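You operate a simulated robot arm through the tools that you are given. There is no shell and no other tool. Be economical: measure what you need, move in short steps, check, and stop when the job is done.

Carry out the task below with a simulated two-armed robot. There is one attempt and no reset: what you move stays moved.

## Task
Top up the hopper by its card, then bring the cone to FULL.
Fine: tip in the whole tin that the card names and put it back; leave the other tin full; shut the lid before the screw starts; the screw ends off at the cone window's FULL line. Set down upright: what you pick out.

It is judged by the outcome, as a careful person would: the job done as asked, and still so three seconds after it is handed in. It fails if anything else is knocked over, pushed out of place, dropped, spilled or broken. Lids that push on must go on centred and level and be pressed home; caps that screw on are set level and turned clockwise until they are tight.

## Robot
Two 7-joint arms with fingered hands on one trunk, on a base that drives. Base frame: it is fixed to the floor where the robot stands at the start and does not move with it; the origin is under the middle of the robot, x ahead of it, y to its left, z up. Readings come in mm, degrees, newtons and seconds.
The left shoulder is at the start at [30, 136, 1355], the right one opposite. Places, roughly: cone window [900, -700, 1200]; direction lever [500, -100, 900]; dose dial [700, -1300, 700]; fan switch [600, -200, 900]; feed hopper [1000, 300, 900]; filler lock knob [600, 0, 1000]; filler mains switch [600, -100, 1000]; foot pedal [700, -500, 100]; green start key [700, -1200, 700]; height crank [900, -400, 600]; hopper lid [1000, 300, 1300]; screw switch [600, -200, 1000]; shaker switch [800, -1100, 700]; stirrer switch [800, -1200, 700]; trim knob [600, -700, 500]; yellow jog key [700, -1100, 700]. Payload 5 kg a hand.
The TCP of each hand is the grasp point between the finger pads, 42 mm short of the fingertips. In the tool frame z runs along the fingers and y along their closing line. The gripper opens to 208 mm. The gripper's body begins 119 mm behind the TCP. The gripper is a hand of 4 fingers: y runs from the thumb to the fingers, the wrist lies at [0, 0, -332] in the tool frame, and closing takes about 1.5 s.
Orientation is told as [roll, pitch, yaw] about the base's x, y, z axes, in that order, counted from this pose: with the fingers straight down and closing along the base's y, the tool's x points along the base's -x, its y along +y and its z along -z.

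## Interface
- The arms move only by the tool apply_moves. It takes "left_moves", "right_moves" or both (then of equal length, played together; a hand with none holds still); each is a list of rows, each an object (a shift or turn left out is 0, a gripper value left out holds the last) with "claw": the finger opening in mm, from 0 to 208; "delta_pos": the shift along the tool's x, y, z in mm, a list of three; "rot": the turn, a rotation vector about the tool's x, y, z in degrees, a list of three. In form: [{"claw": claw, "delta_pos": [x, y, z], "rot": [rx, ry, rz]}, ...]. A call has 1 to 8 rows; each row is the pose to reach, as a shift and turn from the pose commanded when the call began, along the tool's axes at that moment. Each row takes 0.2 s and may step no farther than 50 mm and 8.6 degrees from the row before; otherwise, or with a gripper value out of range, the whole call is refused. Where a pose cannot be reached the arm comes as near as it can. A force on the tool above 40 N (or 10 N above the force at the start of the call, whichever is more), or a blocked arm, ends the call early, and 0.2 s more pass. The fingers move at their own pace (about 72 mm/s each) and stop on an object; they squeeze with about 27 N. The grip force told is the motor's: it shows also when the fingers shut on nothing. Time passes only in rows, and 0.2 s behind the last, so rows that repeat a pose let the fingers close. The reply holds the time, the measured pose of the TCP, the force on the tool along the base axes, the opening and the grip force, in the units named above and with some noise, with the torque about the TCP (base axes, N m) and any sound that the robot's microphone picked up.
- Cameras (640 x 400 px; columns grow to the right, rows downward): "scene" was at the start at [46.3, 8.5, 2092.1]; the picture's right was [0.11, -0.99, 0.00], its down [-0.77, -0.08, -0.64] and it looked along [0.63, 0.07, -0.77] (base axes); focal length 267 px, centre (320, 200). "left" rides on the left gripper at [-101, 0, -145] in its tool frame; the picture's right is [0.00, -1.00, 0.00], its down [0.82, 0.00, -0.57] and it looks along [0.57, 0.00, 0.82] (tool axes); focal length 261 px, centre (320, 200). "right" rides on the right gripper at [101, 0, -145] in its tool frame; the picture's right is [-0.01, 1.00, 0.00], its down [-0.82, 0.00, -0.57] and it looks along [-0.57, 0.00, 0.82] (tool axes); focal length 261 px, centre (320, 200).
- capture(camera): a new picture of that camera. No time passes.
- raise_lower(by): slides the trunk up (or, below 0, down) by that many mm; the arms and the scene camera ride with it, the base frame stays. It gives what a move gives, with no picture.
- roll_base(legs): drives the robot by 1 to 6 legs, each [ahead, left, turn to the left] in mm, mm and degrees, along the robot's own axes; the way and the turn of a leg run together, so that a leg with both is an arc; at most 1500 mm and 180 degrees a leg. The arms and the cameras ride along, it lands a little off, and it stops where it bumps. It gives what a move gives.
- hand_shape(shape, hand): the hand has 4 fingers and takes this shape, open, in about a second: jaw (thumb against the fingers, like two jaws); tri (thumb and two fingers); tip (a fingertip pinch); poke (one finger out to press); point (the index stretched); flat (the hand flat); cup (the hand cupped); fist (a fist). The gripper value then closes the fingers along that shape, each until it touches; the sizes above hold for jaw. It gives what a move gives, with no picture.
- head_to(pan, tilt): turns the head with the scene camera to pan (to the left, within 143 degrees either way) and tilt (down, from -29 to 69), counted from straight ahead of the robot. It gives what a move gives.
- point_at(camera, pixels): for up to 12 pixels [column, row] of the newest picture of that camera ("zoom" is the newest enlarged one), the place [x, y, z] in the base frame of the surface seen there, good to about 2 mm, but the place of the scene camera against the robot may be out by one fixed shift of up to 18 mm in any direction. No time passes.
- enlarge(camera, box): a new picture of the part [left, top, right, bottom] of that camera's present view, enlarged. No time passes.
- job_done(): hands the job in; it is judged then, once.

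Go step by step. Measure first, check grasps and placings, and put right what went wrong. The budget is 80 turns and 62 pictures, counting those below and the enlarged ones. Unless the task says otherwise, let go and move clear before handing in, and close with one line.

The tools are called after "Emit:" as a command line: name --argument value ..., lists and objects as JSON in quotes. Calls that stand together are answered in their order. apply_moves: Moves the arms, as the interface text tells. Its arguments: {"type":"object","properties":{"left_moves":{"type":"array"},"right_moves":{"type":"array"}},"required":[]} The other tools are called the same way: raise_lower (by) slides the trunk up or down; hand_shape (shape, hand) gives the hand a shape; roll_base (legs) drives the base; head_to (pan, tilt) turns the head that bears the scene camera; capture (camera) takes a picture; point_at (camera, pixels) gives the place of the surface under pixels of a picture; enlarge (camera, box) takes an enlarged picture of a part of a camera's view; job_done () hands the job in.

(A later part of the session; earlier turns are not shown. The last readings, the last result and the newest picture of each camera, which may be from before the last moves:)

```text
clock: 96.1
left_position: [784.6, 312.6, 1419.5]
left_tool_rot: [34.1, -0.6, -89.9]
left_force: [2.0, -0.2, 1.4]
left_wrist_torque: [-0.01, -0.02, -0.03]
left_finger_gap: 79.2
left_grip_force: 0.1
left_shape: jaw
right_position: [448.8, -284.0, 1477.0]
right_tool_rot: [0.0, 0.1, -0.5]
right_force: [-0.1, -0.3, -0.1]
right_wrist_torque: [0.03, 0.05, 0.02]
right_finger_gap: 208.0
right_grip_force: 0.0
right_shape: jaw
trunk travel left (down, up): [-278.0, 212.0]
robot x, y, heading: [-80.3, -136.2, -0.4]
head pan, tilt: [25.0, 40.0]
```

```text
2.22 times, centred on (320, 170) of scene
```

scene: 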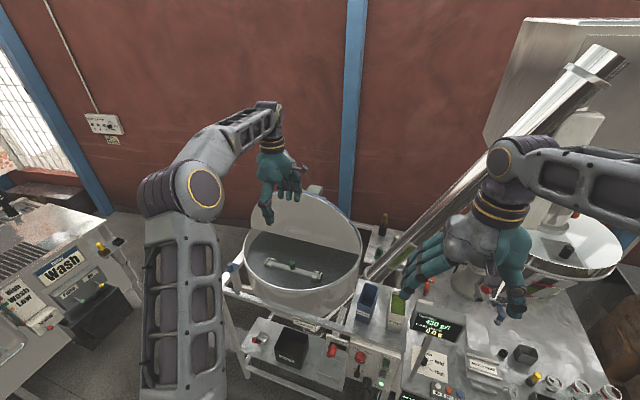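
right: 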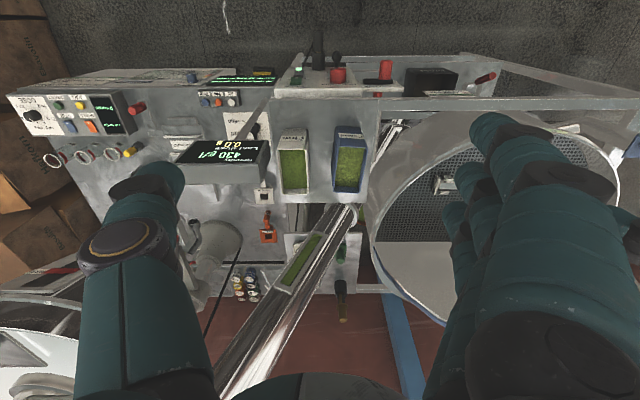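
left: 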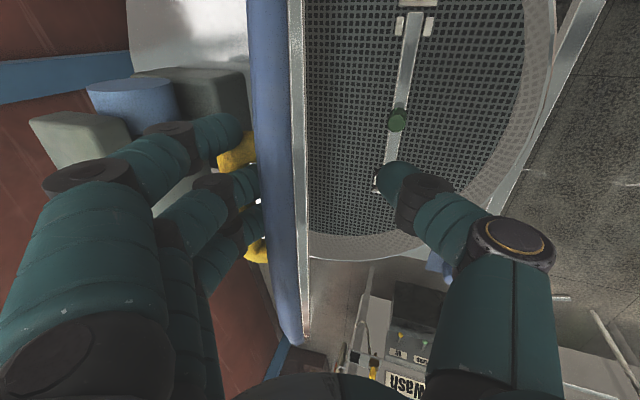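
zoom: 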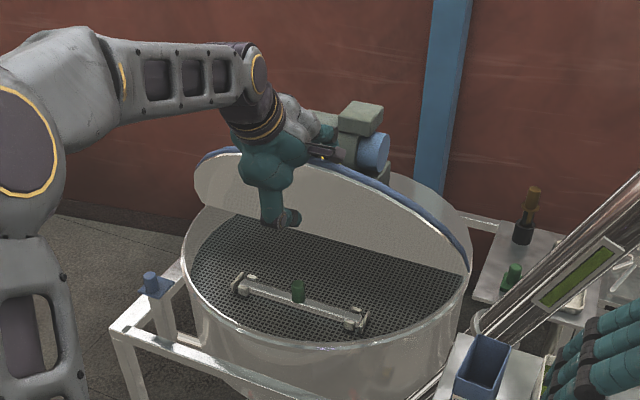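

Lid follows smoothly at ~35°. Two more stages.

Emit:
apply_moves --left_moves '[{"rot": [-5, 0, 0]}, {"rot": [-10, 0, 0]}, {"rot": [-15, 0, 0]}]'

Emit:
roll_base --legs '[[-55, 0, 0]]'

Emit:
raise_lower --by -54

Emit:
enlarge --camera "scene" --box '[200, 80, 440, 260]'

```text
clock: 96.9
left_position: [784.5, 313.4, 1420.4]
left_tool_rot: [49.4, -0.7, -89.9]
left_force: [0.0, 0.1, 0.4]
left_wrist_torque: [0.0, 0.05, 0.01]
left_finger_gap: 78.5
left_grip_force: 0.1
left_shape: jaw
right_position: [448.9, -283.6, 1477.7]
right_tool_rot: [-0.1, 0.1, -0.5]
right_force: [0.6, 0.3, 0.1]
right_wrist_torque: [-0.03, -0.03, 0.02]
right_finger_gap: 207.7
right_grip_force: 0.0
right_shape: jaw
trunk travel left (down, up): [-278.0, 212.0]
robot x, y, heading: [-85.1, -138.2, -0.5]
head pan, tilt: [25.0, 40.0]
```

```text
clock: 97.9
left_position: [730.2, 313.6, 1418.2]
left_tool_rot: [49.1, -0.7, -90.0]
left_force: [1.3, -0.9, 1.5]
left_wrist_torque: [0.0, 0.01, -0.1]
left_finger_gap: 79.2
left_grip_force: 0.0
left_shape: jaw
right_position: [393.9, -281.8, 1477.7]
right_tool_rot: [0.1, 0.2, -0.3]
right_force: [-0.6, 0.4, 0.1]
right_wrist_torque: [-0.04, -0.13, 0.02]
right_finger_gap: 207.7
right_grip_force: 0.2
right_shape: jaw
trunk travel left (down, up): [-278.0, 212.0]
robot x, y, heading: [-137.0, -135.7, -0.7]
head pan, tilt: [25.0, 40.0]
```

```text
clock: 98.8
left_position: [730.8, 314.5, 1363.4]
left_tool_rot: [49.0, -0.7, -89.9]
left_force: [1.0, -0.8, 0.7]
left_wrist_torque: [0.02, 0.02, -0.02]
left_finger_gap: 79.0
left_grip_force: 0.1
left_shape: jaw
right_position: [395.5, -282.8, 1422.2]
right_tool_rot: [-0.1, 0.0, -0.3]
right_force: [0.5, -0.7, -1.1]
right_wrist_torque: [-0.03, 0.01, 0.0]
right_finger_gap: 208.1
right_grip_force: 0.0
right_shape: jaw
trunk travel left (down, up): [-224.0, 266.0]
robot x, y, heading: [-136.4, -135.1, -0.3]
head pan, tilt: [25.0, 40.0]
```

```text
2.22 times, centred on (320, 170) of scene
```

zoom: 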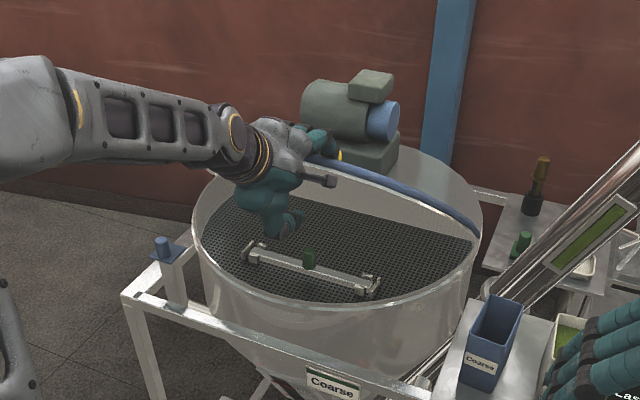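

θ≈50°. Next stage to 65°.

Emit:
apply_moves --left_moves '[{"rot": [-5, 0, 0]}, {"rot": [-10, 0, 0]}, {"rot": [-14, 0, 0]}]'

Emit:
roll_base --legs '[[-41, 0, 0]]'

Emit:
raise_lower --by -66

Emit:
apply_moves --left_moves '[{"rot": [-5, 0, 0]}, {"rot": [-10, 0, 0]}]'

Emit:
enlarge --camera "scene" --box '[200, 80, 440, 260]'

```text
clock: 99.6
left_position: [729.0, 312.7, 1364.6]
left_tool_rot: [63.2, -0.7, -89.9]
left_force: [-0.2, -0.1, 0.4]
left_wrist_torque: [0.02, 0.03, 0.02]
left_finger_gap: 78.3
left_grip_force: 0.0
left_shape: jaw
right_position: [393.7, -281.5, 1422.7]
right_tool_rot: [0.1, 0.1, -0.4]
right_force: [-1.0, 0.4, -0.7]
right_wrist_torque: [-0.02, -0.01, 0.01]
right_finger_gap: 207.7
right_grip_force: 0.0
right_shape: jaw
trunk travel left (down, up): [-224.0, 266.0]
robot x, y, heading: [-135.1, -138.8, -0.6]
head pan, tilt: [25.0, 40.0]
```

```text
clock: 100.5
left_position: [690.1, 312.1, 1364.2]
left_tool_rot: [63.1, -0.8, -89.9]
left_force: [1.1, 0.0, 1.7]
left_wrist_torque: [0.0, 0.01, -0.1]
left_finger_gap: 79.2
left_grip_force: 0.2
left_shape: jaw
right_position: [354.8, -283.2, 1423.4]
right_tool_rot: [0.1, 0.1, -0.4]
right_force: [-0.8, 0.0, 1.4]
right_wrist_torque: [-0.01, -0.11, 0.01]
right_finger_gap: 207.6
right_grip_force: 0.0
right_shape: jaw
trunk travel left (down, up): [-224.0, 266.0]
robot x, y, heading: [-174.2, -133.8, -0.7]
head pan, tilt: [25.0, 40.0]
```

```text
clock: 101.5
left_position: [689.1, 313.0, 1297.6]
left_tool_rot: [63.1, -0.7, -89.9]
left_force: [0.0, -0.4, 0.3]
left_wrist_torque: [0.02, 0.04, -0.03]
left_finger_gap: 78.6
left_grip_force: 0.0
left_shape: jaw
right_position: [354.3, -282.8, 1358.1]
right_tool_rot: [0.0, 0.1, -0.4]
right_force: [-1.0, -0.4, 0.7]
right_wrist_torque: [0.02, -0.08, 0.04]
right_finger_gap: 207.7
right_grip_force: 0.1
right_shape: jaw
trunk travel left (down, up): [-158.0, 332.0]
robot x, y, heading: [-173.8, -137.4, -0.2]
head pan, tilt: [25.0, 40.0]
```

```text
clock: 102.2
left_position: [690.1, 311.9, 1298.8]
left_tool_rot: [73.2, -0.7, -90.0]
left_force: [0.4, -0.6, 1.2]
left_wrist_torque: [-0.04, 0.02, 0.0]
left_finger_gap: 78.4
left_grip_force: 0.0
left_shape: jaw
right_position: [355.1, -283.4, 1358.1]
right_tool_rot: [-0.1, 0.0, -0.4]
right_force: [0.7, 0.0, -1.2]
right_wrist_torque: [-0.05, 0.05, 0.02]
right_finger_gap: 207.8
right_grip_force: 0.0
right_shape: jaw
trunk travel left (down, up): [-158.0, 332.0]
robot x, y, heading: [-176.1, -135.9, -0.3]
head pan, tilt: [25.0, 40.0]
```

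```text
2.22 times, centred on (320, 170) of scene
```

zoom: 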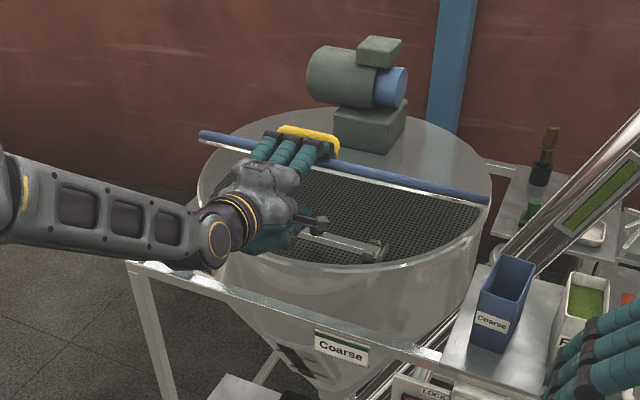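

Excellent – lid at ~66°, fingers on top, thumb under. Lower a little more, then withdraw so the thumb clears.

Emit:
raise_lower --by -34

Emit:
roll_base --legs '[[-130, 0, 0]]'

Emit:
enlarge --camera "scene" --box '[200, 60, 440, 240]'

```text
clock: 102.9
left_position: [689.0, 312.2, 1264.5]
left_tool_rot: [73.1, -0.7, -89.9]
left_force: [-4.7, -2.3, 2.8]
left_wrist_torque: [0.0, -0.38, -0.27]
left_finger_gap: 79.0
left_grip_force: 0.1
left_shape: jaw
right_position: [355.3, -283.8, 1322.4]
right_tool_rot: [-0.1, 0.1, -0.4]
right_force: [0.1, -1.0, 0.0]
right_wrist_torque: [-0.01, 0.06, 0.0]
right_finger_gap: 207.7
right_grip_force: 0.1
right_shape: jaw
trunk travel left (down, up): [-124.0, 366.0]
robot x, y, heading: [-173.5, -139.2, -0.5]
head pan, tilt: [25.0, 40.0]
```

```text
clock: 104.2
left_position: [562.1, 310.6, 1264.0]
left_tool_rot: [73.2, -0.7, -90.2]
left_force: [-1.7, 0.3, 1.5]
left_wrist_torque: [-0.01, 0.08, -0.02]
left_finger_gap: 78.3
left_grip_force: 0.0
left_shape: jaw
right_position: [224.8, -282.9, 1324.0]
right_tool_rot: [0.0, 0.0, -0.5]
right_force: [-1.1, 0.7, 0.5]
right_wrist_torque: [-0.02, -0.18, 0.03]
right_finger_gap: 207.8
right_grip_force: 0.0
right_shape: jaw
trunk travel left (down, up): [-124.0, 366.0]
robot x, y, heading: [-303.8, -135.2, -0.5]
head pan, tilt: [25.0, 40.0]
```

```text
2.22 times, centred on (320, 150) of scene
```

zoom: 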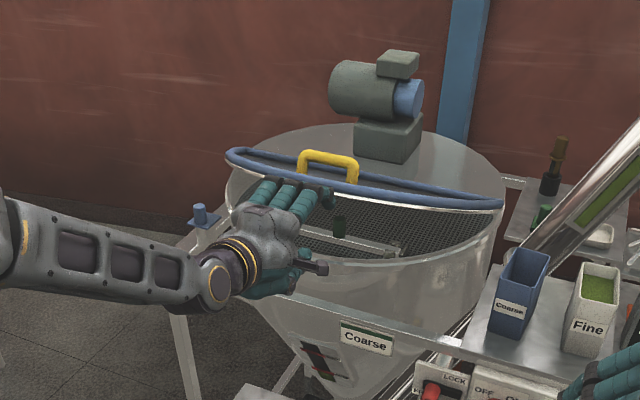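

Lid holds by friction. Close the fingers, raise over the lid, go forward, and press it down until contact stops it.

Emit:
apply_moves --left_moves '[{"claw": 40}, {"claw": 10}, {"claw": 0}, {"claw": 0}, {"claw": 0}]'

Emit:
raise_lower --by 130

Emit:
roll_base --legs '[[150, -40, 0]]'

Emit:
raise_lower --by -130

Emit:
enlarge --camera "scene" --box '[200, 80, 440, 260]'

```text
clock: 105.4
left_position: [564.2, 310.6, 1263.8]
left_tool_rot: [73.1, -0.7, -90.2]
left_force: [0.8, -0.9, -0.1]
left_wrist_torque: [-0.02, -0.01, -0.02]
left_finger_gap: 0.0
left_grip_force: 27.0
left_shape: jaw
right_position: [227.1, -282.4, 1323.6]
right_tool_rot: [0.0, 0.2, -0.5]
right_force: [-0.1, -0.5, -0.1]
right_wrist_torque: [0.04, 0.02, 0.03]
right_finger_gap: 207.5
right_grip_force: 0.1
right_shape: jaw
trunk travel left (down, up): [-124.0, 366.0]
robot x, y, heading: [-304.6, -137.2, -0.5]
head pan, tilt: [25.0, 40.0]
```

```text
clock: 107.0
left_position: [563.9, 311.0, 1394.6]
left_tool_rot: [73.2, -0.7, -90.1]
left_force: [0.3, 0.0, -1.1]
left_wrist_torque: [-0.03, 0.0, -0.02]
left_finger_gap: 0.4
left_grip_force: 27.3
left_shape: jaw
right_position: [225.7, -283.1, 1452.7]
right_tool_rot: [0.0, 0.1, -0.5]
right_force: [0.1, -0.2, 0.1]
right_wrist_torque: [-0.01, 0.0, 0.01]
right_finger_gap: 207.7
right_grip_force: 0.0
right_shape: jaw
trunk travel left (down, up): [-254.0, 236.0]
robot x, y, heading: [-305.0, -136.0, -0.4]
head pan, tilt: [25.0, 40.0]
```

```text
clock: 108.4
left_position: [714.0, 271.2, 1394.9]
left_tool_rot: [73.1, -0.7, -89.9]
left_force: [-0.1, 0.0, -0.1]
left_wrist_torque: [0.01, -0.02, 0.05]
left_finger_gap: 0.0
left_grip_force: 27.1
left_shape: jaw
right_position: [377.9, -323.1, 1454.1]
right_tool_rot: [0.0, 0.2, -0.4]
right_force: [-0.6, -0.9, -0.3]
right_wrist_torque: [0.03, 0.13, -0.04]
right_finger_gap: 207.9
right_grip_force: 0.0
right_shape: jaw
trunk travel left (down, up): [-254.0, 236.0]
robot x, y, heading: [-153.7, -173.5, -0.5]
head pan, tilt: [25.0, 40.0]
```

```text
clock: 110.0
left_position: [711.9, 271.1, 1265.8]
left_tool_rot: [73.2, -0.7, -89.9]
left_force: [-0.4, -1.8, 0.1]
left_wrist_torque: [-0.01, 0.01, 0.03]
left_finger_gap: 0.0
left_grip_force: 27.4
left_shape: jaw
right_position: [377.5, -323.8, 1323.8]
right_tool_rot: [0.0, 0.0, -0.4]
right_force: [-0.3, 0.3, -0.1]
right_wrist_torque: [0.02, 0.02, 0.0]
right_finger_gap: 208.1
right_grip_force: 0.1
right_shape: jaw
trunk travel left (down, up): [-124.0, 366.0]
robot x, y, heading: [-154.7, -176.6, -0.5]
head pan, tilt: [25.0, 40.0]
```

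```text
2.22 times, centred on (320, 170) of scene
```

zoom: 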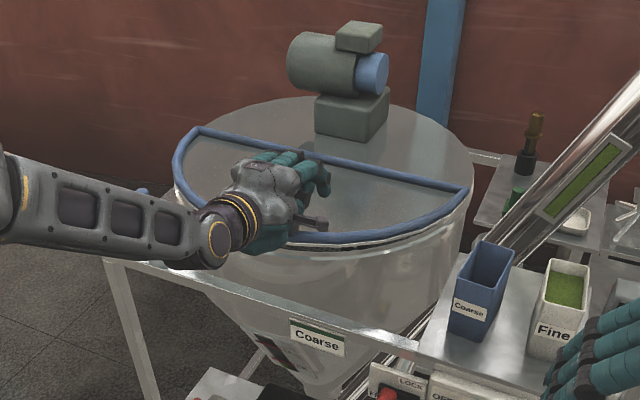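

The lid looks nearly shut. Press on until it stops.

Emit:
raise_lower --by -60

Emit:
enlarge --camera "scene" --box '[200, 80, 440, 260]'

```text
clock: 110.7
left_position: [715.5, 263.9, 1230.4]
left_tool_rot: [74.1, -0.4, -90.4]
left_force: [-4.8, -9.4, 15.8]
left_wrist_torque: [-0.11, 0.52, 0.16]
left_finger_gap: 0.0
left_grip_force: 26.7
left_shape: jaw
right_position: [375.0, -323.6, 1277.6]
right_tool_rot: [0.0, 0.0, -0.4]
right_force: [-1.1, 1.5, -0.1]
right_wrist_torque: [-0.12, -0.05, 0.01]
right_finger_gap: 207.8
right_grip_force: 0.2
right_shape: jaw
trunk travel left (down, up): [-78.0, 412.0]
robot x, y, heading: [-156.0, -177.3, -0.1]
head pan, tilt: [25.0, 40.0]
stopped: the force on the tool passed its limit at 57 N (the readings are from after the stop); the commanded pose is now the measured one
```

```text
2.22 times, centred on (320, 170) of scene
```

zoom: 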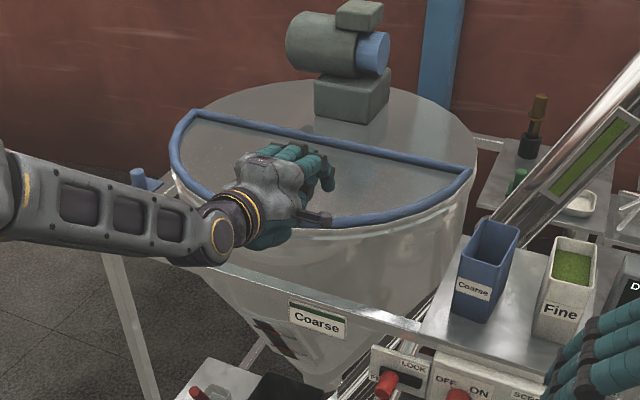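

Lid pressed home (57 N stop). Now lift off, back away, and set the left hand to poke shape for the screw switch.

Emit:
raise_lower --by 70

Emit:
roll_base --legs '[[-400, 0, 0], [0, -470, 0]]'

Emit:
hand_shape --hand "left" --shape "poke"

Emit:
raise_lower --by -140

Emit:
apply_moves --left_moves '[{"delta_pos": [0, -40, 0]}, {"delta_pos": [0, -80, 0]}, {"delta_pos": [0, -120, 0], "rot": [-6, 0, 0]}, {"delta_pos": [0, -150, 0], "rot": [-12, 0, 0]}, {"delta_pos": [0, -150, 0], "rot": [-16, 0, 0]}]'

Emit:
head_to --pan 12 --tilt 25

Emit:
capture --camera "scene"

```text
clock: 111.8
left_position: [715.2, 269.2, 1295.4]
left_tool_rot: [73.8, -0.4, -90.4]
left_force: [-0.3, 0.7, -0.3]
left_wrist_torque: [0.02, -0.01, -0.03]
left_finger_gap: 0.0
left_grip_force: 26.7
left_shape: jaw
right_position: [375.9, -324.2, 1348.0]
right_tool_rot: [0.0, 0.2, -0.5]
right_force: [-0.2, -0.7, -0.9]
right_wrist_torque: [0.02, 0.02, 0.02]
right_finger_gap: 207.6
right_grip_force: 0.1
right_shape: jaw
trunk travel left (down, up): [-148.0, 342.0]
robot x, y, heading: [-152.6, -175.6, -0.9]
head pan, tilt: [25.0, 40.0]
```

```text
clock: 116.7
left_position: [307.0, -193.2, 1296.5]
left_tool_rot: [73.8, -0.6, -90.1]
left_force: [0.1, -0.4, 0.0]
left_wrist_torque: [0.01, 0.04, 0.08]
left_finger_gap: 0.0
left_grip_force: 27.4
left_shape: jaw
right_position: [-30.3, -785.9, 1346.8]
right_tool_rot: [0.0, 0.2, -0.2]
right_force: [-0.4, -1.7, -0.4]
right_wrist_torque: [0.11, -0.01, 0.02]
right_finger_gap: 207.8
right_grip_force: 0.0
right_shape: jaw
trunk travel left (down, up): [-148.0, 342.0]
robot x, y, heading: [-561.8, -639.2, -0.2]
head pan, tilt: [25.0, 40.0]
```

```text
clock: 117.6
left_position: [306.7, -191.9, 1296.9]
left_tool_rot: [73.8, -0.5, -90.1]
left_force: [-0.6, 0.4, 0.3]
left_wrist_torque: [0.0, 0.0, 0.01]
left_finger_gap: 0.1
left_grip_force: 0.1
left_shape: poke
right_position: [-30.2, -784.2, 1347.8]
right_tool_rot: [0.0, 0.3, -0.2]
right_force: [0.4, 0.3, 0.1]
right_wrist_torque: [0.0, -0.01, 0.0]
right_finger_gap: 208.0
right_grip_force: 0.1
right_shape: jaw
trunk travel left (down, up): [-148.0, 342.0]
robot x, y, heading: [-561.7, -641.9, -0.4]
head pan, tilt: [25.0, 40.0]
```

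```text
clock: 119.2
left_position: [306.4, -193.1, 1156.1]
left_tool_rot: [73.9, -0.6, -90.0]
left_force: [-0.9, -0.6, -0.4]
left_wrist_torque: [0.01, 0.02, 0.01]
left_finger_gap: 0.1
left_grip_force: 0.1
left_shape: poke
right_position: [-29.8, -784.9, 1207.8]
right_tool_rot: [0.0, 0.1, -0.3]
right_force: [0.4, -0.1, -0.8]
right_wrist_torque: [-0.01, -0.04, -0.02]
right_finger_gap: 207.6
right_grip_force: 0.1
right_shape: jaw
trunk travel left (down, up): [-8.0, 482.0]
robot x, y, heading: [-558.2, -641.2, -0.1]
head pan, tilt: [25.0, 40.0]
```

```text
clock: 120.4
left_position: [265.1, -194.5, 1012.9]
left_tool_rot: [90.0, -0.5, -90.1]
left_force: [-0.4, 0.9, 1.2]
left_wrist_torque: [-0.04, 0.07, -0.03]
left_finger_gap: 0.0
left_grip_force: 0.2
left_shape: poke
right_position: [-29.7, -783.9, 1207.5]
right_tool_rot: [-0.1, 0.2, -0.3]
right_force: [0.1, 0.4, -0.5]
right_wrist_torque: [-0.05, 0.05, 0.02]
right_finger_gap: 207.4
right_grip_force: 0.0
right_shape: jaw
trunk travel left (down, up): [-8.0, 482.0]
robot x, y, heading: [-558.3, -641.6, -0.2]
head pan, tilt: [25.0, 40.0]
```

```text
clock: 121.2
left_position: [264.3, -193.9, 1012.3]
left_tool_rot: [89.7, -0.4, -90.1]
left_force: [0.6, 0.4, -0.3]
left_wrist_torque: [-0.01, -0.01, -0.01]
left_finger_gap: 0.0
left_grip_force: 0.2
left_shape: poke
right_position: [-30.3, -784.7, 1207.5]
right_tool_rot: [0.0, 0.2, -0.3]
right_force: [0.4, 0.8, -0.6]
right_wrist_torque: [-0.03, 0.01, 0.0]
right_finger_gap: 207.9
right_grip_force: 0.0
right_shape: jaw
trunk travel left (down, up): [-8.0, 482.0]
robot x, y, heading: [-566.3, -641.5, -0.3]
head pan, tilt: [12.0, 25.0]
```

```text
10 pictures are left
```

scene: 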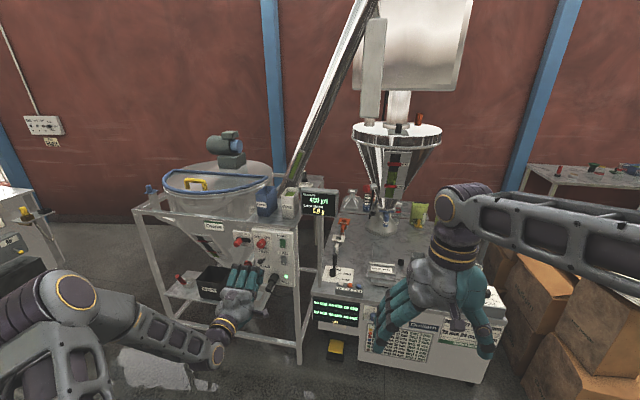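

Lid is shut, and both panel (265,245) and cone window (393,175) are visible from here. Zoom the panel and hand together.

Emit:
enlarge --camera "scene" --box '[215, 215, 311, 311]'

Emit:
point_at --camera "scene" --pixels '[[282, 242], [247, 265], [262, 243], [393, 175], [210, 180]]'

```text
4.17 times, centred on (263, 263) of scene
```

zoom: 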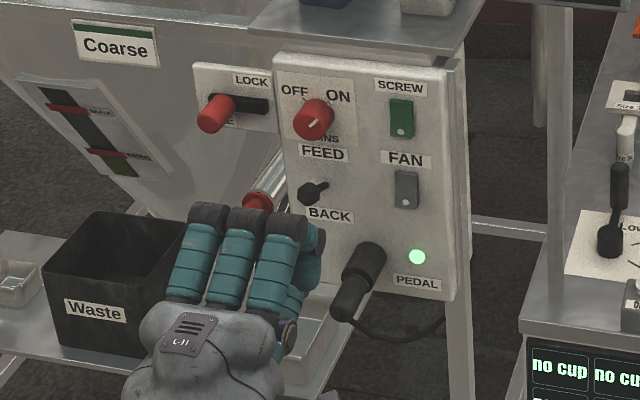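

```text
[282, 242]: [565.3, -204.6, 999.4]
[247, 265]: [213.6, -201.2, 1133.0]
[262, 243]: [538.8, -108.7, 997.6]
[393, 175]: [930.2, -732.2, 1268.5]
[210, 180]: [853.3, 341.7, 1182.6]
```

The panel reads FEED/BACK with a lever, mains points to ON. Measure the lever tilt and switches precisely.

Emit:
point_at --camera "zoom" --pixels '[[308, 194], [326, 184], [318, 190], [302, 200], [402, 105], [402, 130], [405, 180], [405, 203], [308, 125], [292, 222], [267, 215], [340, 200]]'

```text
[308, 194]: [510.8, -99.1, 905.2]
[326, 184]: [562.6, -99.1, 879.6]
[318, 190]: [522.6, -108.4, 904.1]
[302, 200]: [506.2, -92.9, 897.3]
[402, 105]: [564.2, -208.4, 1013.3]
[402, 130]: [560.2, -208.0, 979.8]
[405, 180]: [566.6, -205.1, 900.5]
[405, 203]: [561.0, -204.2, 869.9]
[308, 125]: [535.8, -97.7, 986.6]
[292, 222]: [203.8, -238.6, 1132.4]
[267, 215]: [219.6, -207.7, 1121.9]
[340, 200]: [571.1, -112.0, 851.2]
```

Lever tip is raised (z 905 vs pivot 880) = FEED; mains ON. Screw rocker spans z 980–1013 at x≈562, y −208, bottom edge out. Check the poking finger with the wrist camera.

Emit:
capture --camera "left"

```text
8 pictures are left
```

left: 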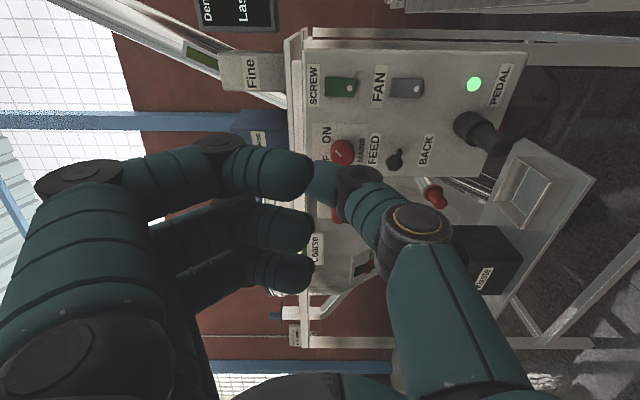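

The hand is still closed (claw 0). Open the poke shape to see the extended finger.

Emit:
apply_moves --left_moves '[{"claw": 100}, {"claw": 208}, {"claw": 208}, {"claw": 208}, {"claw": 208}, {"claw": 208}]'

Emit:
capture --camera "left"

```text
clock: 122.6
left_position: [264.7, -195.4, 1012.2]
left_tool_rot: [89.8, -0.5, -90.1]
left_force: [0.0, -0.3, -0.5]
left_wrist_torque: [0.0, 0.0, -0.02]
left_finger_gap: 0.0
left_grip_force: 0.1
left_shape: poke
right_position: [-29.9, -784.2, 1207.3]
right_tool_rot: [0.0, 0.3, -0.4]
right_force: [0.4, -0.9, -0.4]
right_wrist_torque: [0.02, 0.05, -0.02]
right_finger_gap: 208.2
right_grip_force: 0.1
right_shape: jaw
trunk travel left (down, up): [-8.0, 482.0]
robot x, y, heading: [-561.3, -639.0, -0.4]
head pan, tilt: [12.0, 25.0]
```

```text
7 pictures are left
```

left: 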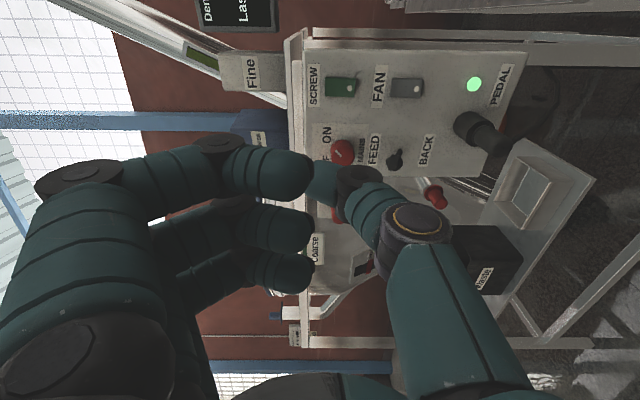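

This is the poke shape: index (305,175) and thumb (322,180) meet in front. Measure their tip positions.

Emit:
point_at --camera "left" --pixels '[[308, 172], [300, 165], [318, 180], [328, 185], [308, 230], [310, 268], [340, 88], [330, 86], [350, 88], [341, 150], [285, 180]]'

```text
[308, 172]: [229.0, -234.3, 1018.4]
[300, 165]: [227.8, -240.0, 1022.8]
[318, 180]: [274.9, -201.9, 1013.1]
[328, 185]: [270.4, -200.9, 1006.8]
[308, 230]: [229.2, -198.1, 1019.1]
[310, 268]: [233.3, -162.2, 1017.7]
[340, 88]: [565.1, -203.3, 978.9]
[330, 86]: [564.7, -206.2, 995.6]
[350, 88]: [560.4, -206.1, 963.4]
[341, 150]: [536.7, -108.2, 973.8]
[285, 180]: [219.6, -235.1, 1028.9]
```

The leading tip sits on about the TCP axis ([~285,−201,1010]). The rocker's lower half is at z≈970, y≈−205. Align and drive to ~40 mm short of it.

Emit:
apply_moves --left_moves '[{"delta_pos": [-4, -20, 0]}, {"delta_pos": [-4, -38, 0]}, {"delta_pos": [-4, -38, 0]}]'

Emit:
roll_base --legs '[[225, 0, 0]]'

Emit:
capture --camera "left"

```text
clock: 123.4
left_position: [264.2, -196.7, 976.1]
left_tool_rot: [89.8, -0.5, -90.1]
left_force: [-0.1, 0.1, -0.2]
left_wrist_torque: [0.0, 0.01, -0.03]
left_finger_gap: 0.0
left_grip_force: 0.1
left_shape: poke
right_position: [-31.2, -784.8, 1207.8]
right_tool_rot: [0.0, 0.1, -0.2]
right_force: [0.4, -0.1, -0.1]
right_wrist_torque: [0.04, 0.0, 0.01]
right_finger_gap: 208.1
right_grip_force: 0.1
right_shape: jaw
trunk travel left (down, up): [-8.0, 482.0]
robot x, y, heading: [-562.7, -640.1, -0.1]
head pan, tilt: [12.0, 25.0]
```

```text
clock: 125.1
left_position: [487.0, -198.4, 974.3]
left_tool_rot: [89.7, -0.5, -89.9]
left_force: [1.5, -0.5, -0.5]
left_wrist_torque: [0.02, -0.08, 0.05]
left_finger_gap: 0.0
left_grip_force: 0.1
left_shape: poke
right_position: [194.6, -784.8, 1206.4]
right_tool_rot: [0.0, 0.3, -0.2]
right_force: [1.2, 0.2, -0.8]
right_wrist_torque: [0.01, 0.18, 0.02]
right_finger_gap: 207.7
right_grip_force: 0.1
right_shape: jaw
trunk travel left (down, up): [-8.0, 482.0]
robot x, y, heading: [-342.8, -640.7, -0.2]
head pan, tilt: [12.0, 25.0]
```

```text
6 pictures are left
```

left: 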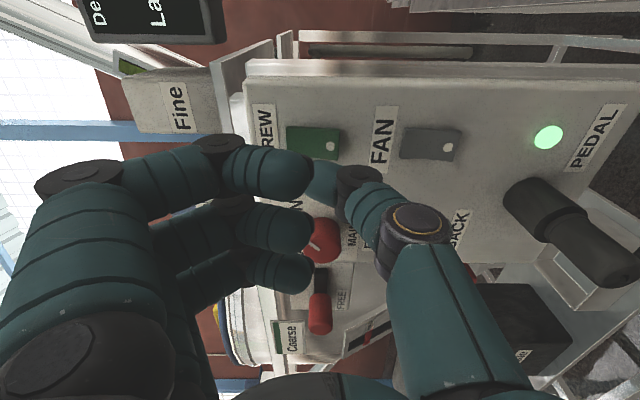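

The rocker (313,140) lies straight ahead of the tip (320,175). Press in slowly until contact.

Emit:
apply_moves --left_moves '[{"delta_pos": [0, 0, 10]}, {"delta_pos": [0, 0, 20]}, {"delta_pos": [0, 0, 28]}, {"delta_pos": [0, 0, 34]}, {"delta_pos": [0, 0, 40]}, {"delta_pos": [0, 0, 46]}]'

```text
clock: 126.5
left_position: [522.4, -196.9, 974.2]
left_tool_rot: [89.6, -0.5, -89.9]
left_force: [-23.6, -2.8, 5.1]
left_wrist_torque: [0.02, -0.48, -0.13]
left_finger_gap: 0.0
left_grip_force: 0.2
left_shape: poke
right_position: [189.0, -784.2, 1208.9]
right_tool_rot: [0.0, 0.2, -0.2]
right_force: [0.3, 0.4, 0.0]
right_wrist_torque: [0.04, 0.02, 0.01]
right_finger_gap: 207.5
right_grip_force: 0.1
right_shape: jaw
trunk travel left (down, up): [-8.0, 482.0]
robot x, y, heading: [-343.2, -644.0, -0.1]
head pan, tilt: [12.0, 25.0]
stopped in row 6 (left hand): the force on the tool passed its limit at 45 N (the readings are from after the stop); the commanded pose is now the measured one
```

Pressed to 45 N. Back the finger off 20 mm and check switch and cone together.

Emit:
apply_moves --left_moves '[{"delta_pos": [0, 0, -15]}, {"delta_pos": [0, 0, -25]}]'

Emit:
enlarge --camera "scene" --box '[205, 125, 445, 275]'

```text
clock: 127.1
left_position: [502.4, -196.1, 973.2]
left_tool_rot: [89.4, -0.5, -89.9]
left_force: [-0.5, 0.3, -0.4]
left_wrist_torque: [-0.01, -0.01, -0.01]
left_finger_gap: 0.2
left_grip_force: 0.1
left_shape: poke
right_position: [192.0, -785.2, 1207.0]
right_tool_rot: [0.0, 0.1, -0.2]
right_force: [-0.3, 0.1, 0.1]
right_wrist_torque: [-0.02, -0.06, 0.01]
right_finger_gap: 207.8
right_grip_force: 0.1
right_shape: jaw
trunk travel left (down, up): [-8.0, 482.0]
robot x, y, heading: [-338.1, -639.8, 0.1]
head pan, tilt: [12.0, 25.0]
```

```text
2.67 times, centred on (325, 200) of scene
```

zoom: 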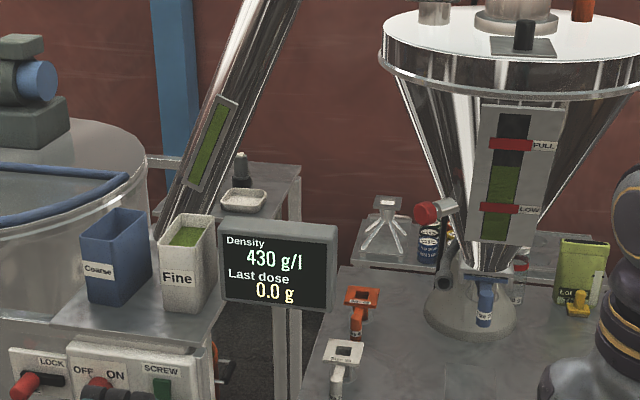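

Cone level (167) is still ~0.64 of the way and no sound was reported. Check rocker's state from the surface depths (no picture cost).

Emit:
point_at --camera "zoom" --pixels '[[161, 378], [161, 383], [161, 388], [161, 393], [161, 398], [150, 388], [170, 388], [140, 388], [118, 390], [105, 385]]'

```text
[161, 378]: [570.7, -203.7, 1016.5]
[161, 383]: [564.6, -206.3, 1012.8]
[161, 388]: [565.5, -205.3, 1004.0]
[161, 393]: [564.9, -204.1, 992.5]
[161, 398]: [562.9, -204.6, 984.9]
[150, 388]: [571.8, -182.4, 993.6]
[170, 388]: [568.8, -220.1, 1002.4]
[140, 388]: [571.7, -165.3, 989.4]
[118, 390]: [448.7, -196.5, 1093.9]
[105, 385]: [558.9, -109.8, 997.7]
```

Inconclusive. Zoom the wrist camera on the rocker to see its state.

Emit:
enlarge --camera "left" --box '[240, 90, 480, 240]'

```text
2.67 times, centred on (360, 165) of left
```

zoom: 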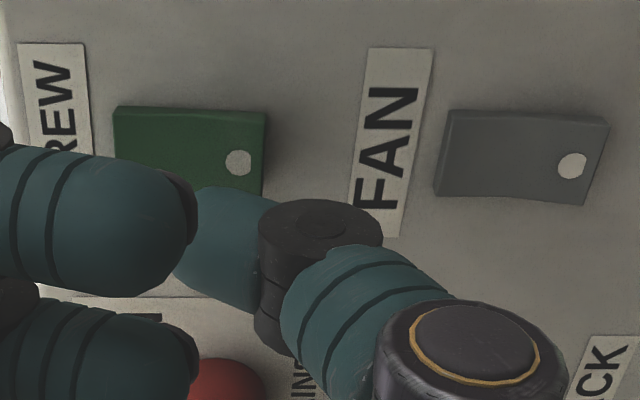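

Probe depths of SCREW versus FAN rocker halves.

Emit:
point_at --camera "zoom" --pixels '[[125, 130], [150, 130], [180, 130], [210, 130], [235, 130], [255, 130], [455, 150], [480, 150], [510, 150], [540, 150], [575, 140], [590, 150]]'

```text
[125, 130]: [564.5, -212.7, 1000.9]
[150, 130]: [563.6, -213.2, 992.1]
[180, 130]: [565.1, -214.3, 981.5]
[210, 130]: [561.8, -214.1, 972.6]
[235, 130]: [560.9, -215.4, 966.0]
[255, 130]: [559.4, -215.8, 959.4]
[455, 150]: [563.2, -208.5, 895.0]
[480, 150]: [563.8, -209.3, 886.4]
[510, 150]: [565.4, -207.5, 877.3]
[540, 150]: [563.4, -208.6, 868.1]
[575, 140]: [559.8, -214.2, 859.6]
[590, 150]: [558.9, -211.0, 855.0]
```

The SCREW rocker is unchanged (bottom out like FAN). My press was too near its middle; shift 10 mm lower and 7 mm right, and press again.

Emit:
apply_moves --left_moves '[{"delta_pos": [-7, -10, 0]}, {"delta_pos": [-7, -10, 0]}, {"delta_pos": [-7, -10, 10]}, {"delta_pos": [-7, -10, 16]}, {"delta_pos": [-7, -10, 22]}, {"delta_pos": [-7, -10, 28]}, {"delta_pos": [-7, -10, 34]}]'

Emit:
apply_moves --left_moves '[{"delta_pos": [0, 0, -15]}, {"delta_pos": [0, 0, -25]}]'

Emit:
point_at --camera "left" --pixels '[[290, 135], [300, 135], [312, 137], [320, 138], [328, 140], [333, 142]]'

```text
clock: 128.5
left_position: [522.2, -203.8, 956.4]
left_tool_rot: [88.8, -0.6, -89.9]
left_force: [-20.8, -2.2, 3.0]
left_wrist_torque: [0.01, -0.36, -0.16]
left_finger_gap: 0.4
left_grip_force: 0.0
left_shape: poke
right_position: [190.6, -785.1, 1208.3]
right_tool_rot: [0.0, 0.0, -0.2]
right_force: [1.4, 0.4, -0.4]
right_wrist_torque: [-0.03, 0.09, 0.01]
right_finger_gap: 207.6
right_grip_force: 0.1
right_shape: jaw
trunk travel left (down, up): [-8.0, 482.0]
robot x, y, heading: [-342.1, -635.7, 0.3]
head pan, tilt: [12.0, 25.0]
stopped in row 7 (left hand): the force on the tool passed its limit at 44 N (the readings are from after the stop); the commanded pose is now the measured one
```

```text
clock: 129.1
left_position: [500.6, -204.1, 956.5]
left_tool_rot: [88.8, -0.6, -89.9]
left_force: [0.4, -0.3, 0.6]
left_wrist_torque: [0.0, -0.02, -0.01]
left_finger_gap: 0.3
left_grip_force: 0.1
left_shape: poke
right_position: [190.0, -783.9, 1206.6]
right_tool_rot: [0.1, 0.2, -0.1]
right_force: [0.2, 1.1, 0.9]
right_wrist_torque: [0.01, -0.03, -0.01]
right_finger_gap: 207.8
right_grip_force: 0.1
right_shape: jaw
trunk travel left (down, up): [-8.0, 482.0]
robot x, y, heading: [-342.3, -641.2, -0.1]
head pan, tilt: [12.0, 25.0]
```

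```text
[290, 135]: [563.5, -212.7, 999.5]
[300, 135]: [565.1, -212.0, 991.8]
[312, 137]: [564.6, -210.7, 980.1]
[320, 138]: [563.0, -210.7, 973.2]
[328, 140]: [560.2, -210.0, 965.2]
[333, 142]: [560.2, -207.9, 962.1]
```

The folded thumb presses broadly, so no toggle. I'll back off, take the jaw shape shut to a narrow tip (42 mm ahead of the TCP), and press with that.

Emit:
roll_base --legs '[[-180, 0, 0]]'

Emit:
hand_shape --hand "left" --shape "jaw"

Emit:
apply_moves --left_moves '[{"claw": 100}, {"claw": 50}, {"claw": 0}, {"claw": 0}, {"claw": 0}, {"claw": 0}, {"claw": 0}, {"delta_pos": [0, 6, 0]}]'

Emit:
roll_base --legs '[[145, 0, 0]]'

```text
clock: 130.6
left_position: [319.5, -202.9, 958.5]
left_tool_rot: [89.1, -0.7, -90.0]
left_force: [-0.2, -0.3, 1.2]
left_wrist_torque: [0.0, 0.1, -0.02]
left_finger_gap: 0.0
left_grip_force: 0.0
left_shape: poke
right_position: [7.8, -783.2, 1209.1]
right_tool_rot: [0.0, 0.0, -0.1]
right_force: [-1.7, 0.0, 0.6]
right_wrist_torque: [0.01, -0.19, 0.0]
right_finger_gap: 207.5
right_grip_force: 0.0
right_shape: jaw
trunk travel left (down, up): [-8.0, 482.0]
robot x, y, heading: [-521.2, -642.3, -0.1]
head pan, tilt: [12.0, 25.0]
```

```text
clock: 131.5
left_position: [318.4, -201.9, 958.9]
left_tool_rot: [88.9, -0.6, -89.9]
left_force: [-0.7, 0.1, -0.3]
left_wrist_torque: [-0.03, 0.0, -0.02]
left_finger_gap: 208.0
left_grip_force: 0.1
left_shape: jaw
right_position: [10.4, -783.1, 1207.6]
right_tool_rot: [0.0, 0.1, -0.1]
right_force: [0.1, -1.0, -0.6]
right_wrist_torque: [0.03, -0.01, -0.01]
right_finger_gap: 207.7
right_grip_force: 0.1
right_shape: jaw
trunk travel left (down, up): [-8.0, 482.0]
robot x, y, heading: [-523.2, -639.8, -0.2]
head pan, tilt: [12.0, 25.0]
```

```text
clock: 133.3
left_position: [319.6, -202.3, 962.8]
left_tool_rot: [88.9, -0.6, -89.9]
left_force: [0.4, -0.2, -0.3]
left_wrist_torque: [-0.02, 0.04, 0.0]
left_finger_gap: 0.2
left_grip_force: 19.5
left_shape: jaw
right_position: [9.9, -783.8, 1207.8]
right_tool_rot: [0.0, 0.1, 0.0]
right_force: [-0.3, 0.8, -0.4]
right_wrist_torque: [0.02, -0.03, 0.0]
right_finger_gap: 207.7
right_grip_force: 0.1
right_shape: jaw
trunk travel left (down, up): [-8.0, 482.0]
robot x, y, heading: [-519.6, -639.1, -0.1]
head pan, tilt: [12.0, 25.0]
```

```text
clock: 134.7
left_position: [467.5, -205.0, 961.4]
left_tool_rot: [88.8, -0.7, -90.0]
left_force: [1.1, -0.6, -1.6]
left_wrist_torque: [-0.02, -0.11, 0.03]
left_finger_gap: 0.0
left_grip_force: 26.8
left_shape: jaw
right_position: [158.9, -786.0, 1206.6]
right_tool_rot: [0.2, 0.2, -0.2]
right_force: [1.4, 0.1, -0.5]
right_wrist_torque: [-0.02, 0.19, -0.02]
right_finger_gap: 207.6
right_grip_force: 0.0
right_shape: jaw
trunk travel left (down, up): [-8.0, 482.0]
robot x, y, heading: [-374.6, -641.5, -0.1]
head pan, tilt: [12.0, 25.0]
```

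Tip now at x≈509, z≈962. Press forward.

Emit:
apply_moves --left_moves '[{"delta_pos": [0, 0, 20]}, {"delta_pos": [0, 0, 36]}, {"delta_pos": [0, 0, 44]}, {"delta_pos": [0, 0, 50]}, {"delta_pos": [0, 0, 56]}, {"delta_pos": [0, 0, 62]}]'

```text
clock: 136.0
left_position: [518.2, -204.6, 960.4]
left_tool_rot: [88.7, -0.7, -90.0]
left_force: [-28.5, -4.2, 3.8]
left_wrist_torque: [0.04, -0.54, -0.23]
left_finger_gap: 0.0
left_grip_force: 27.2
left_shape: jaw
right_position: [153.2, -784.4, 1208.1]
right_tool_rot: [0.0, 0.1, 0.0]
right_force: [0.5, 0.2, -0.2]
right_wrist_torque: [-0.03, 0.06, 0.01]
right_finger_gap: 207.7
right_grip_force: 0.1
right_shape: jaw
trunk travel left (down, up): [-8.0, 482.0]
robot x, y, heading: [-377.8, -641.8, -0.0]
head pan, tilt: [12.0, 25.0]
stopped in row 6 (left hand): the force on the tool passed its limit at 48 N (the readings are from after the stop); the commanded pose is now the measured one
```

Contact exactly at the rocker's bottom face (tip x≈560). See whether anything started: view panel and cone.

Emit:
apply_moves --left_moves '[{"delta_pos": [0, 0, -20]}]'

Emit:
enlarge --camera "scene" --box '[205, 133, 445, 283]'

Emit:
point_at --camera "zoom" --pixels '[[509, 190], [509, 160]]'

```text
clock: 136.4
left_position: [501.6, -206.5, 961.3]
left_tool_rot: [88.7, -0.7, -90.0]
left_force: [0.7, 0.6, 1.2]
left_wrist_torque: [0.03, 0.11, 0.02]
left_finger_gap: 0.0
left_grip_force: 26.9
left_shape: jaw
right_position: [155.0, -785.0, 1207.0]
right_tool_rot: [-0.1, 0.1, -0.2]
right_force: [-0.7, -0.4, 0.8]
right_wrist_torque: [0.04, -0.08, 0.02]
right_finger_gap: 207.7
right_grip_force: 0.0
right_shape: jaw
trunk travel left (down, up): [-8.0, 482.0]
robot x, y, heading: [-373.4, -644.5, -0.1]
head pan, tilt: [12.0, 25.0]
```

```text
2.67 times, centred on (325, 208) of scene
```

zoom: 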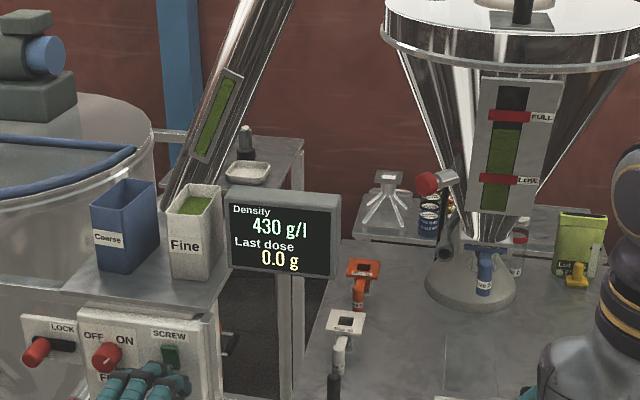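

```text
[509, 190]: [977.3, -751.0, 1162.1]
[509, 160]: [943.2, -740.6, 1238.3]
```

The cone green now reaches right under the FULL mark (116)! The screw has run; determine rocker state from depth right now (no time passes).

Emit:
point_at --camera "zoom" --pixels '[[170, 346], [170, 350], [170, 354], [170, 358], [170, 362], [170, 366], [170, 369], [510, 125], [510, 112], [510, 106], [510, 116]]'

Emit:
enlarge --camera "scene" --box '[380, 150, 420, 230]'

```text
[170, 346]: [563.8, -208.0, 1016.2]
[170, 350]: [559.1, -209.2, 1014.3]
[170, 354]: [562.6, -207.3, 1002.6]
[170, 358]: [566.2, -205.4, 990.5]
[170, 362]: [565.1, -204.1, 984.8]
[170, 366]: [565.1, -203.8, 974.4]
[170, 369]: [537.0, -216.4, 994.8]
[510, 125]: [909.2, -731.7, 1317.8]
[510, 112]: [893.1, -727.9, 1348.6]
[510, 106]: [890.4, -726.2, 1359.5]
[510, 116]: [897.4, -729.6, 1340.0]
```

```text
5.00 times, centred on (400, 190) of scene
```

zoom: 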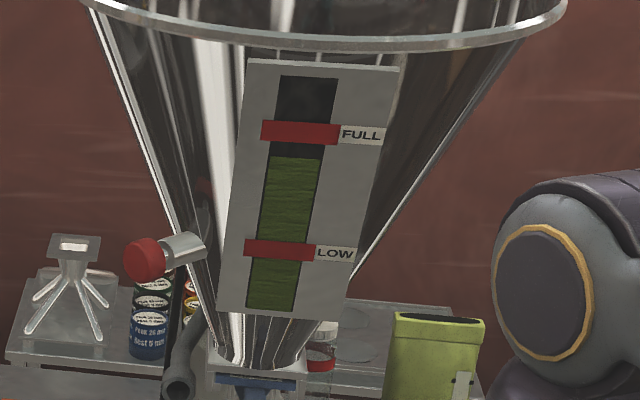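

Clear now: rocker flipped ON (top 559, bottom 565), level 157 vs FULL 132 / LOW 251 (≈0.79), rising about 0.23/s. So I must press the top half (z≈1000) about 0.8 s from now.

Emit:
apply_moves --left_moves '[{"delta_pos": [0, 39, 0]}, {"delta_pos": [0, 39, 12]}, {"delta_pos": [0, 39, 21]}, {"delta_pos": [0, 39, 31]}, {"delta_pos": [0, 39, 40]}, {"delta_pos": [0, 39, 44]}]'

Emit:
enlarge --camera "scene" --box '[205, 133, 445, 283]'

Emit:
point_at --camera "zoom" --pixels '[[170, 346], [170, 350], [170, 354], [170, 358], [170, 362], [170, 366]]'

```text
clock: 137.3
left_position: [523.0, -203.0, 991.9]
left_tool_rot: [88.0, -0.8, -89.9]
left_force: [-24.4, -4.8, 3.5]
left_wrist_torque: [-0.02, -0.27, -0.18]
left_finger_gap: 0.0
left_grip_force: 27.8
left_shape: jaw
right_position: [154.4, -785.6, 1207.4]
right_tool_rot: [0.0, 0.2, -0.2]
right_force: [1.9, 0.9, -0.6]
right_wrist_torque: [-0.06, 0.19, -0.01]
right_finger_gap: 208.0
right_grip_force: 0.1
right_shape: jaw
trunk travel left (down, up): [-8.0, 482.0]
robot x, y, heading: [-380.8, -640.8, -0.2]
head pan, tilt: [12.0, 25.0]
stopped in row 4 (left hand): the force on the tool passed its limit at 42 N (the readings are from after the stop); the commanded pose is now the measured one
```

```text
2.67 times, centred on (325, 208) of scene
```

zoom: 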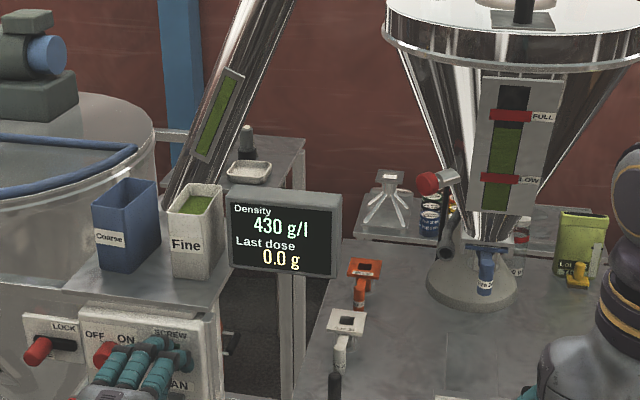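

```text
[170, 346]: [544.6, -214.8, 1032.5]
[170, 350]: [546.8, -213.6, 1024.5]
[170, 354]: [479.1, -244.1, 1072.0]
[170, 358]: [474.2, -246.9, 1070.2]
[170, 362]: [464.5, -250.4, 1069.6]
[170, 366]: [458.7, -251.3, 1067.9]
```

Tip reached x≈565 at the top half, which means the rocker's top went in (OFF). Move the hand down and back to uncover it and verify with the last picture.

Emit:
apply_moves --left_moves '[{"delta_pos": [0, -36, -30]}]'

Emit:
enlarge --camera "scene" --box '[205, 133, 445, 283]'

Emit:
point_at --camera "zoom" --pixels '[[170, 342], [170, 346], [170, 350], [170, 354], [170, 358], [170, 362], [170, 366], [173, 346], [173, 350], [173, 354], [173, 358], [173, 362]]'

```text
clock: 137.7
left_position: [493.2, -202.2, 958.6]
left_tool_rot: [88.2, -0.8, -89.9]
left_force: [0.5, 0.2, 0.6]
left_wrist_torque: [0.02, 0.09, -0.05]
left_finger_gap: 0.0
left_grip_force: 26.7
left_shape: jaw
right_position: [155.8, -784.3, 1207.1]
right_tool_rot: [-0.1, 0.2, -0.1]
right_force: [0.3, 0.0, -0.3]
right_wrist_torque: [-0.09, 0.01, -0.02]
right_finger_gap: 207.6
right_grip_force: 0.1
right_shape: jaw
trunk travel left (down, up): [-8.0, 482.0]
robot x, y, heading: [-377.7, -642.0, -0.1]
head pan, tilt: [12.0, 25.0]
```

```text
2.67 times, centred on (325, 208) of scene
```

zoom: 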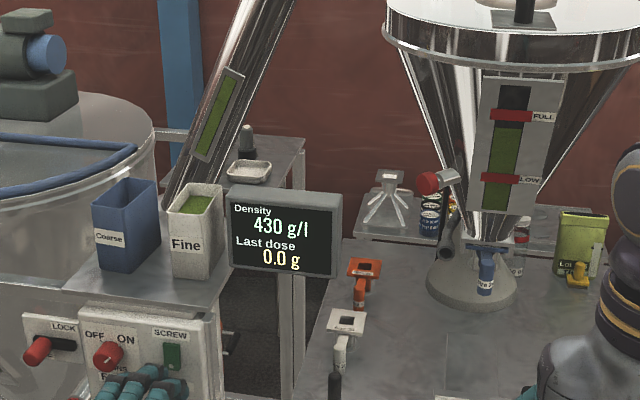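

```text
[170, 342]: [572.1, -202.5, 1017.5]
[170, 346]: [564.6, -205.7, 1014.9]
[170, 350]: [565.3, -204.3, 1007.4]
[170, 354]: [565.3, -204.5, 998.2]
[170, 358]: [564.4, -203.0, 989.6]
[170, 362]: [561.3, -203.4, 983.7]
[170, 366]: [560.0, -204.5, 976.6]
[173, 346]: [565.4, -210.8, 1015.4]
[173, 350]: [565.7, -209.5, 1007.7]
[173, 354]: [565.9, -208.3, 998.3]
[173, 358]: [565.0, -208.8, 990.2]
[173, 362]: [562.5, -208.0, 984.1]
```

Rocker is OFF (top 565 in, bottom 560 out). Now probe the cone window's depth column to locate the level edge near FULL.

Emit:
point_at --camera "zoom" --pixels '[[512, 92], [512, 100], [512, 106], [511, 115], [510, 123], [510, 125], [509, 128], [509, 131], [508, 136], [507, 145], [506, 155], [505, 165]]'

```text
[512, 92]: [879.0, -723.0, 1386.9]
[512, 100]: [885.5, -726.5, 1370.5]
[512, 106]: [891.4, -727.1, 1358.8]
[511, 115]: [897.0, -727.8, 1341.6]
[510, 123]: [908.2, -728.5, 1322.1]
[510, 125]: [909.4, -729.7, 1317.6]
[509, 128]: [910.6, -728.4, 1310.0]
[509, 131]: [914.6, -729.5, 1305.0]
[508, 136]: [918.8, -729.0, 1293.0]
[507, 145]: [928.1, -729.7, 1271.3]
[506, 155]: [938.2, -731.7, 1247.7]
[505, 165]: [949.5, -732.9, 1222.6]
```

There's a ~1.5 mm step: empty backing sits deeper; the level edge seems around row 126–127. Sample more densely to pin it down.

Emit:
point_at --camera "zoom" --pixels '[[500, 123], [505, 123], [515, 123], [500, 125], [505, 125], [515, 125], [500, 127], [505, 127], [515, 127], [500, 130], [505, 130], [515, 130]]'

Emit:
point_at --camera "zoom" --pixels '[[500, 140], [505, 140], [515, 140], [500, 150], [505, 150], [513, 150], [505, 95], [515, 95], [505, 104], [515, 104], [500, 134], [512, 134]]'

Emit:
point_at --camera "zoom" --pixels '[[502, 122], [508, 122], [514, 122], [502, 124], [508, 124], [514, 124], [502, 126], [508, 126], [514, 126], [502, 129], [508, 129], [514, 129]]'

```text
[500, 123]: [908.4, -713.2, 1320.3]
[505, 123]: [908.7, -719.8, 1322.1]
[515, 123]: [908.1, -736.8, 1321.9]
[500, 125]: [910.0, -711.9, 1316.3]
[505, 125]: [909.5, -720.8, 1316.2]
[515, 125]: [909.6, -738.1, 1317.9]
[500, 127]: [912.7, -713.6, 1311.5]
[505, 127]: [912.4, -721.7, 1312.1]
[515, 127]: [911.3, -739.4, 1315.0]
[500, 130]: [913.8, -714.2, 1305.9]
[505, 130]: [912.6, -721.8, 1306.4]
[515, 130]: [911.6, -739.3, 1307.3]
```

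```text
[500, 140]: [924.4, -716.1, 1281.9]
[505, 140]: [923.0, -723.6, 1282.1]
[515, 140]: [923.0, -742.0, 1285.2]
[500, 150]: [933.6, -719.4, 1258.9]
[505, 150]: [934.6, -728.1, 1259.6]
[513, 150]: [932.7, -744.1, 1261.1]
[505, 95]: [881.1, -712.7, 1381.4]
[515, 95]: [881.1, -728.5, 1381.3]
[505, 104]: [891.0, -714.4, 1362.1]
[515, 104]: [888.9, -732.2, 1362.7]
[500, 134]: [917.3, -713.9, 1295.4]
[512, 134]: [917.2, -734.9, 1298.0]
```

```text
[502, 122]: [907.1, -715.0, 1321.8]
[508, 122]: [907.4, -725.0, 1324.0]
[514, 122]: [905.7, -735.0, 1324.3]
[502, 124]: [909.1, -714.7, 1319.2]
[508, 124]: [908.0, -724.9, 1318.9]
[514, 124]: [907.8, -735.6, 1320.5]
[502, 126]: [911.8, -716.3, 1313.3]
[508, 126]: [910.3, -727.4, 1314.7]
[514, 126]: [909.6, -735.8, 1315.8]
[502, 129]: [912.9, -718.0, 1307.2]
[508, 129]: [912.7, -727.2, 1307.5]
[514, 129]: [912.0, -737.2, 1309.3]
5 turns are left
```

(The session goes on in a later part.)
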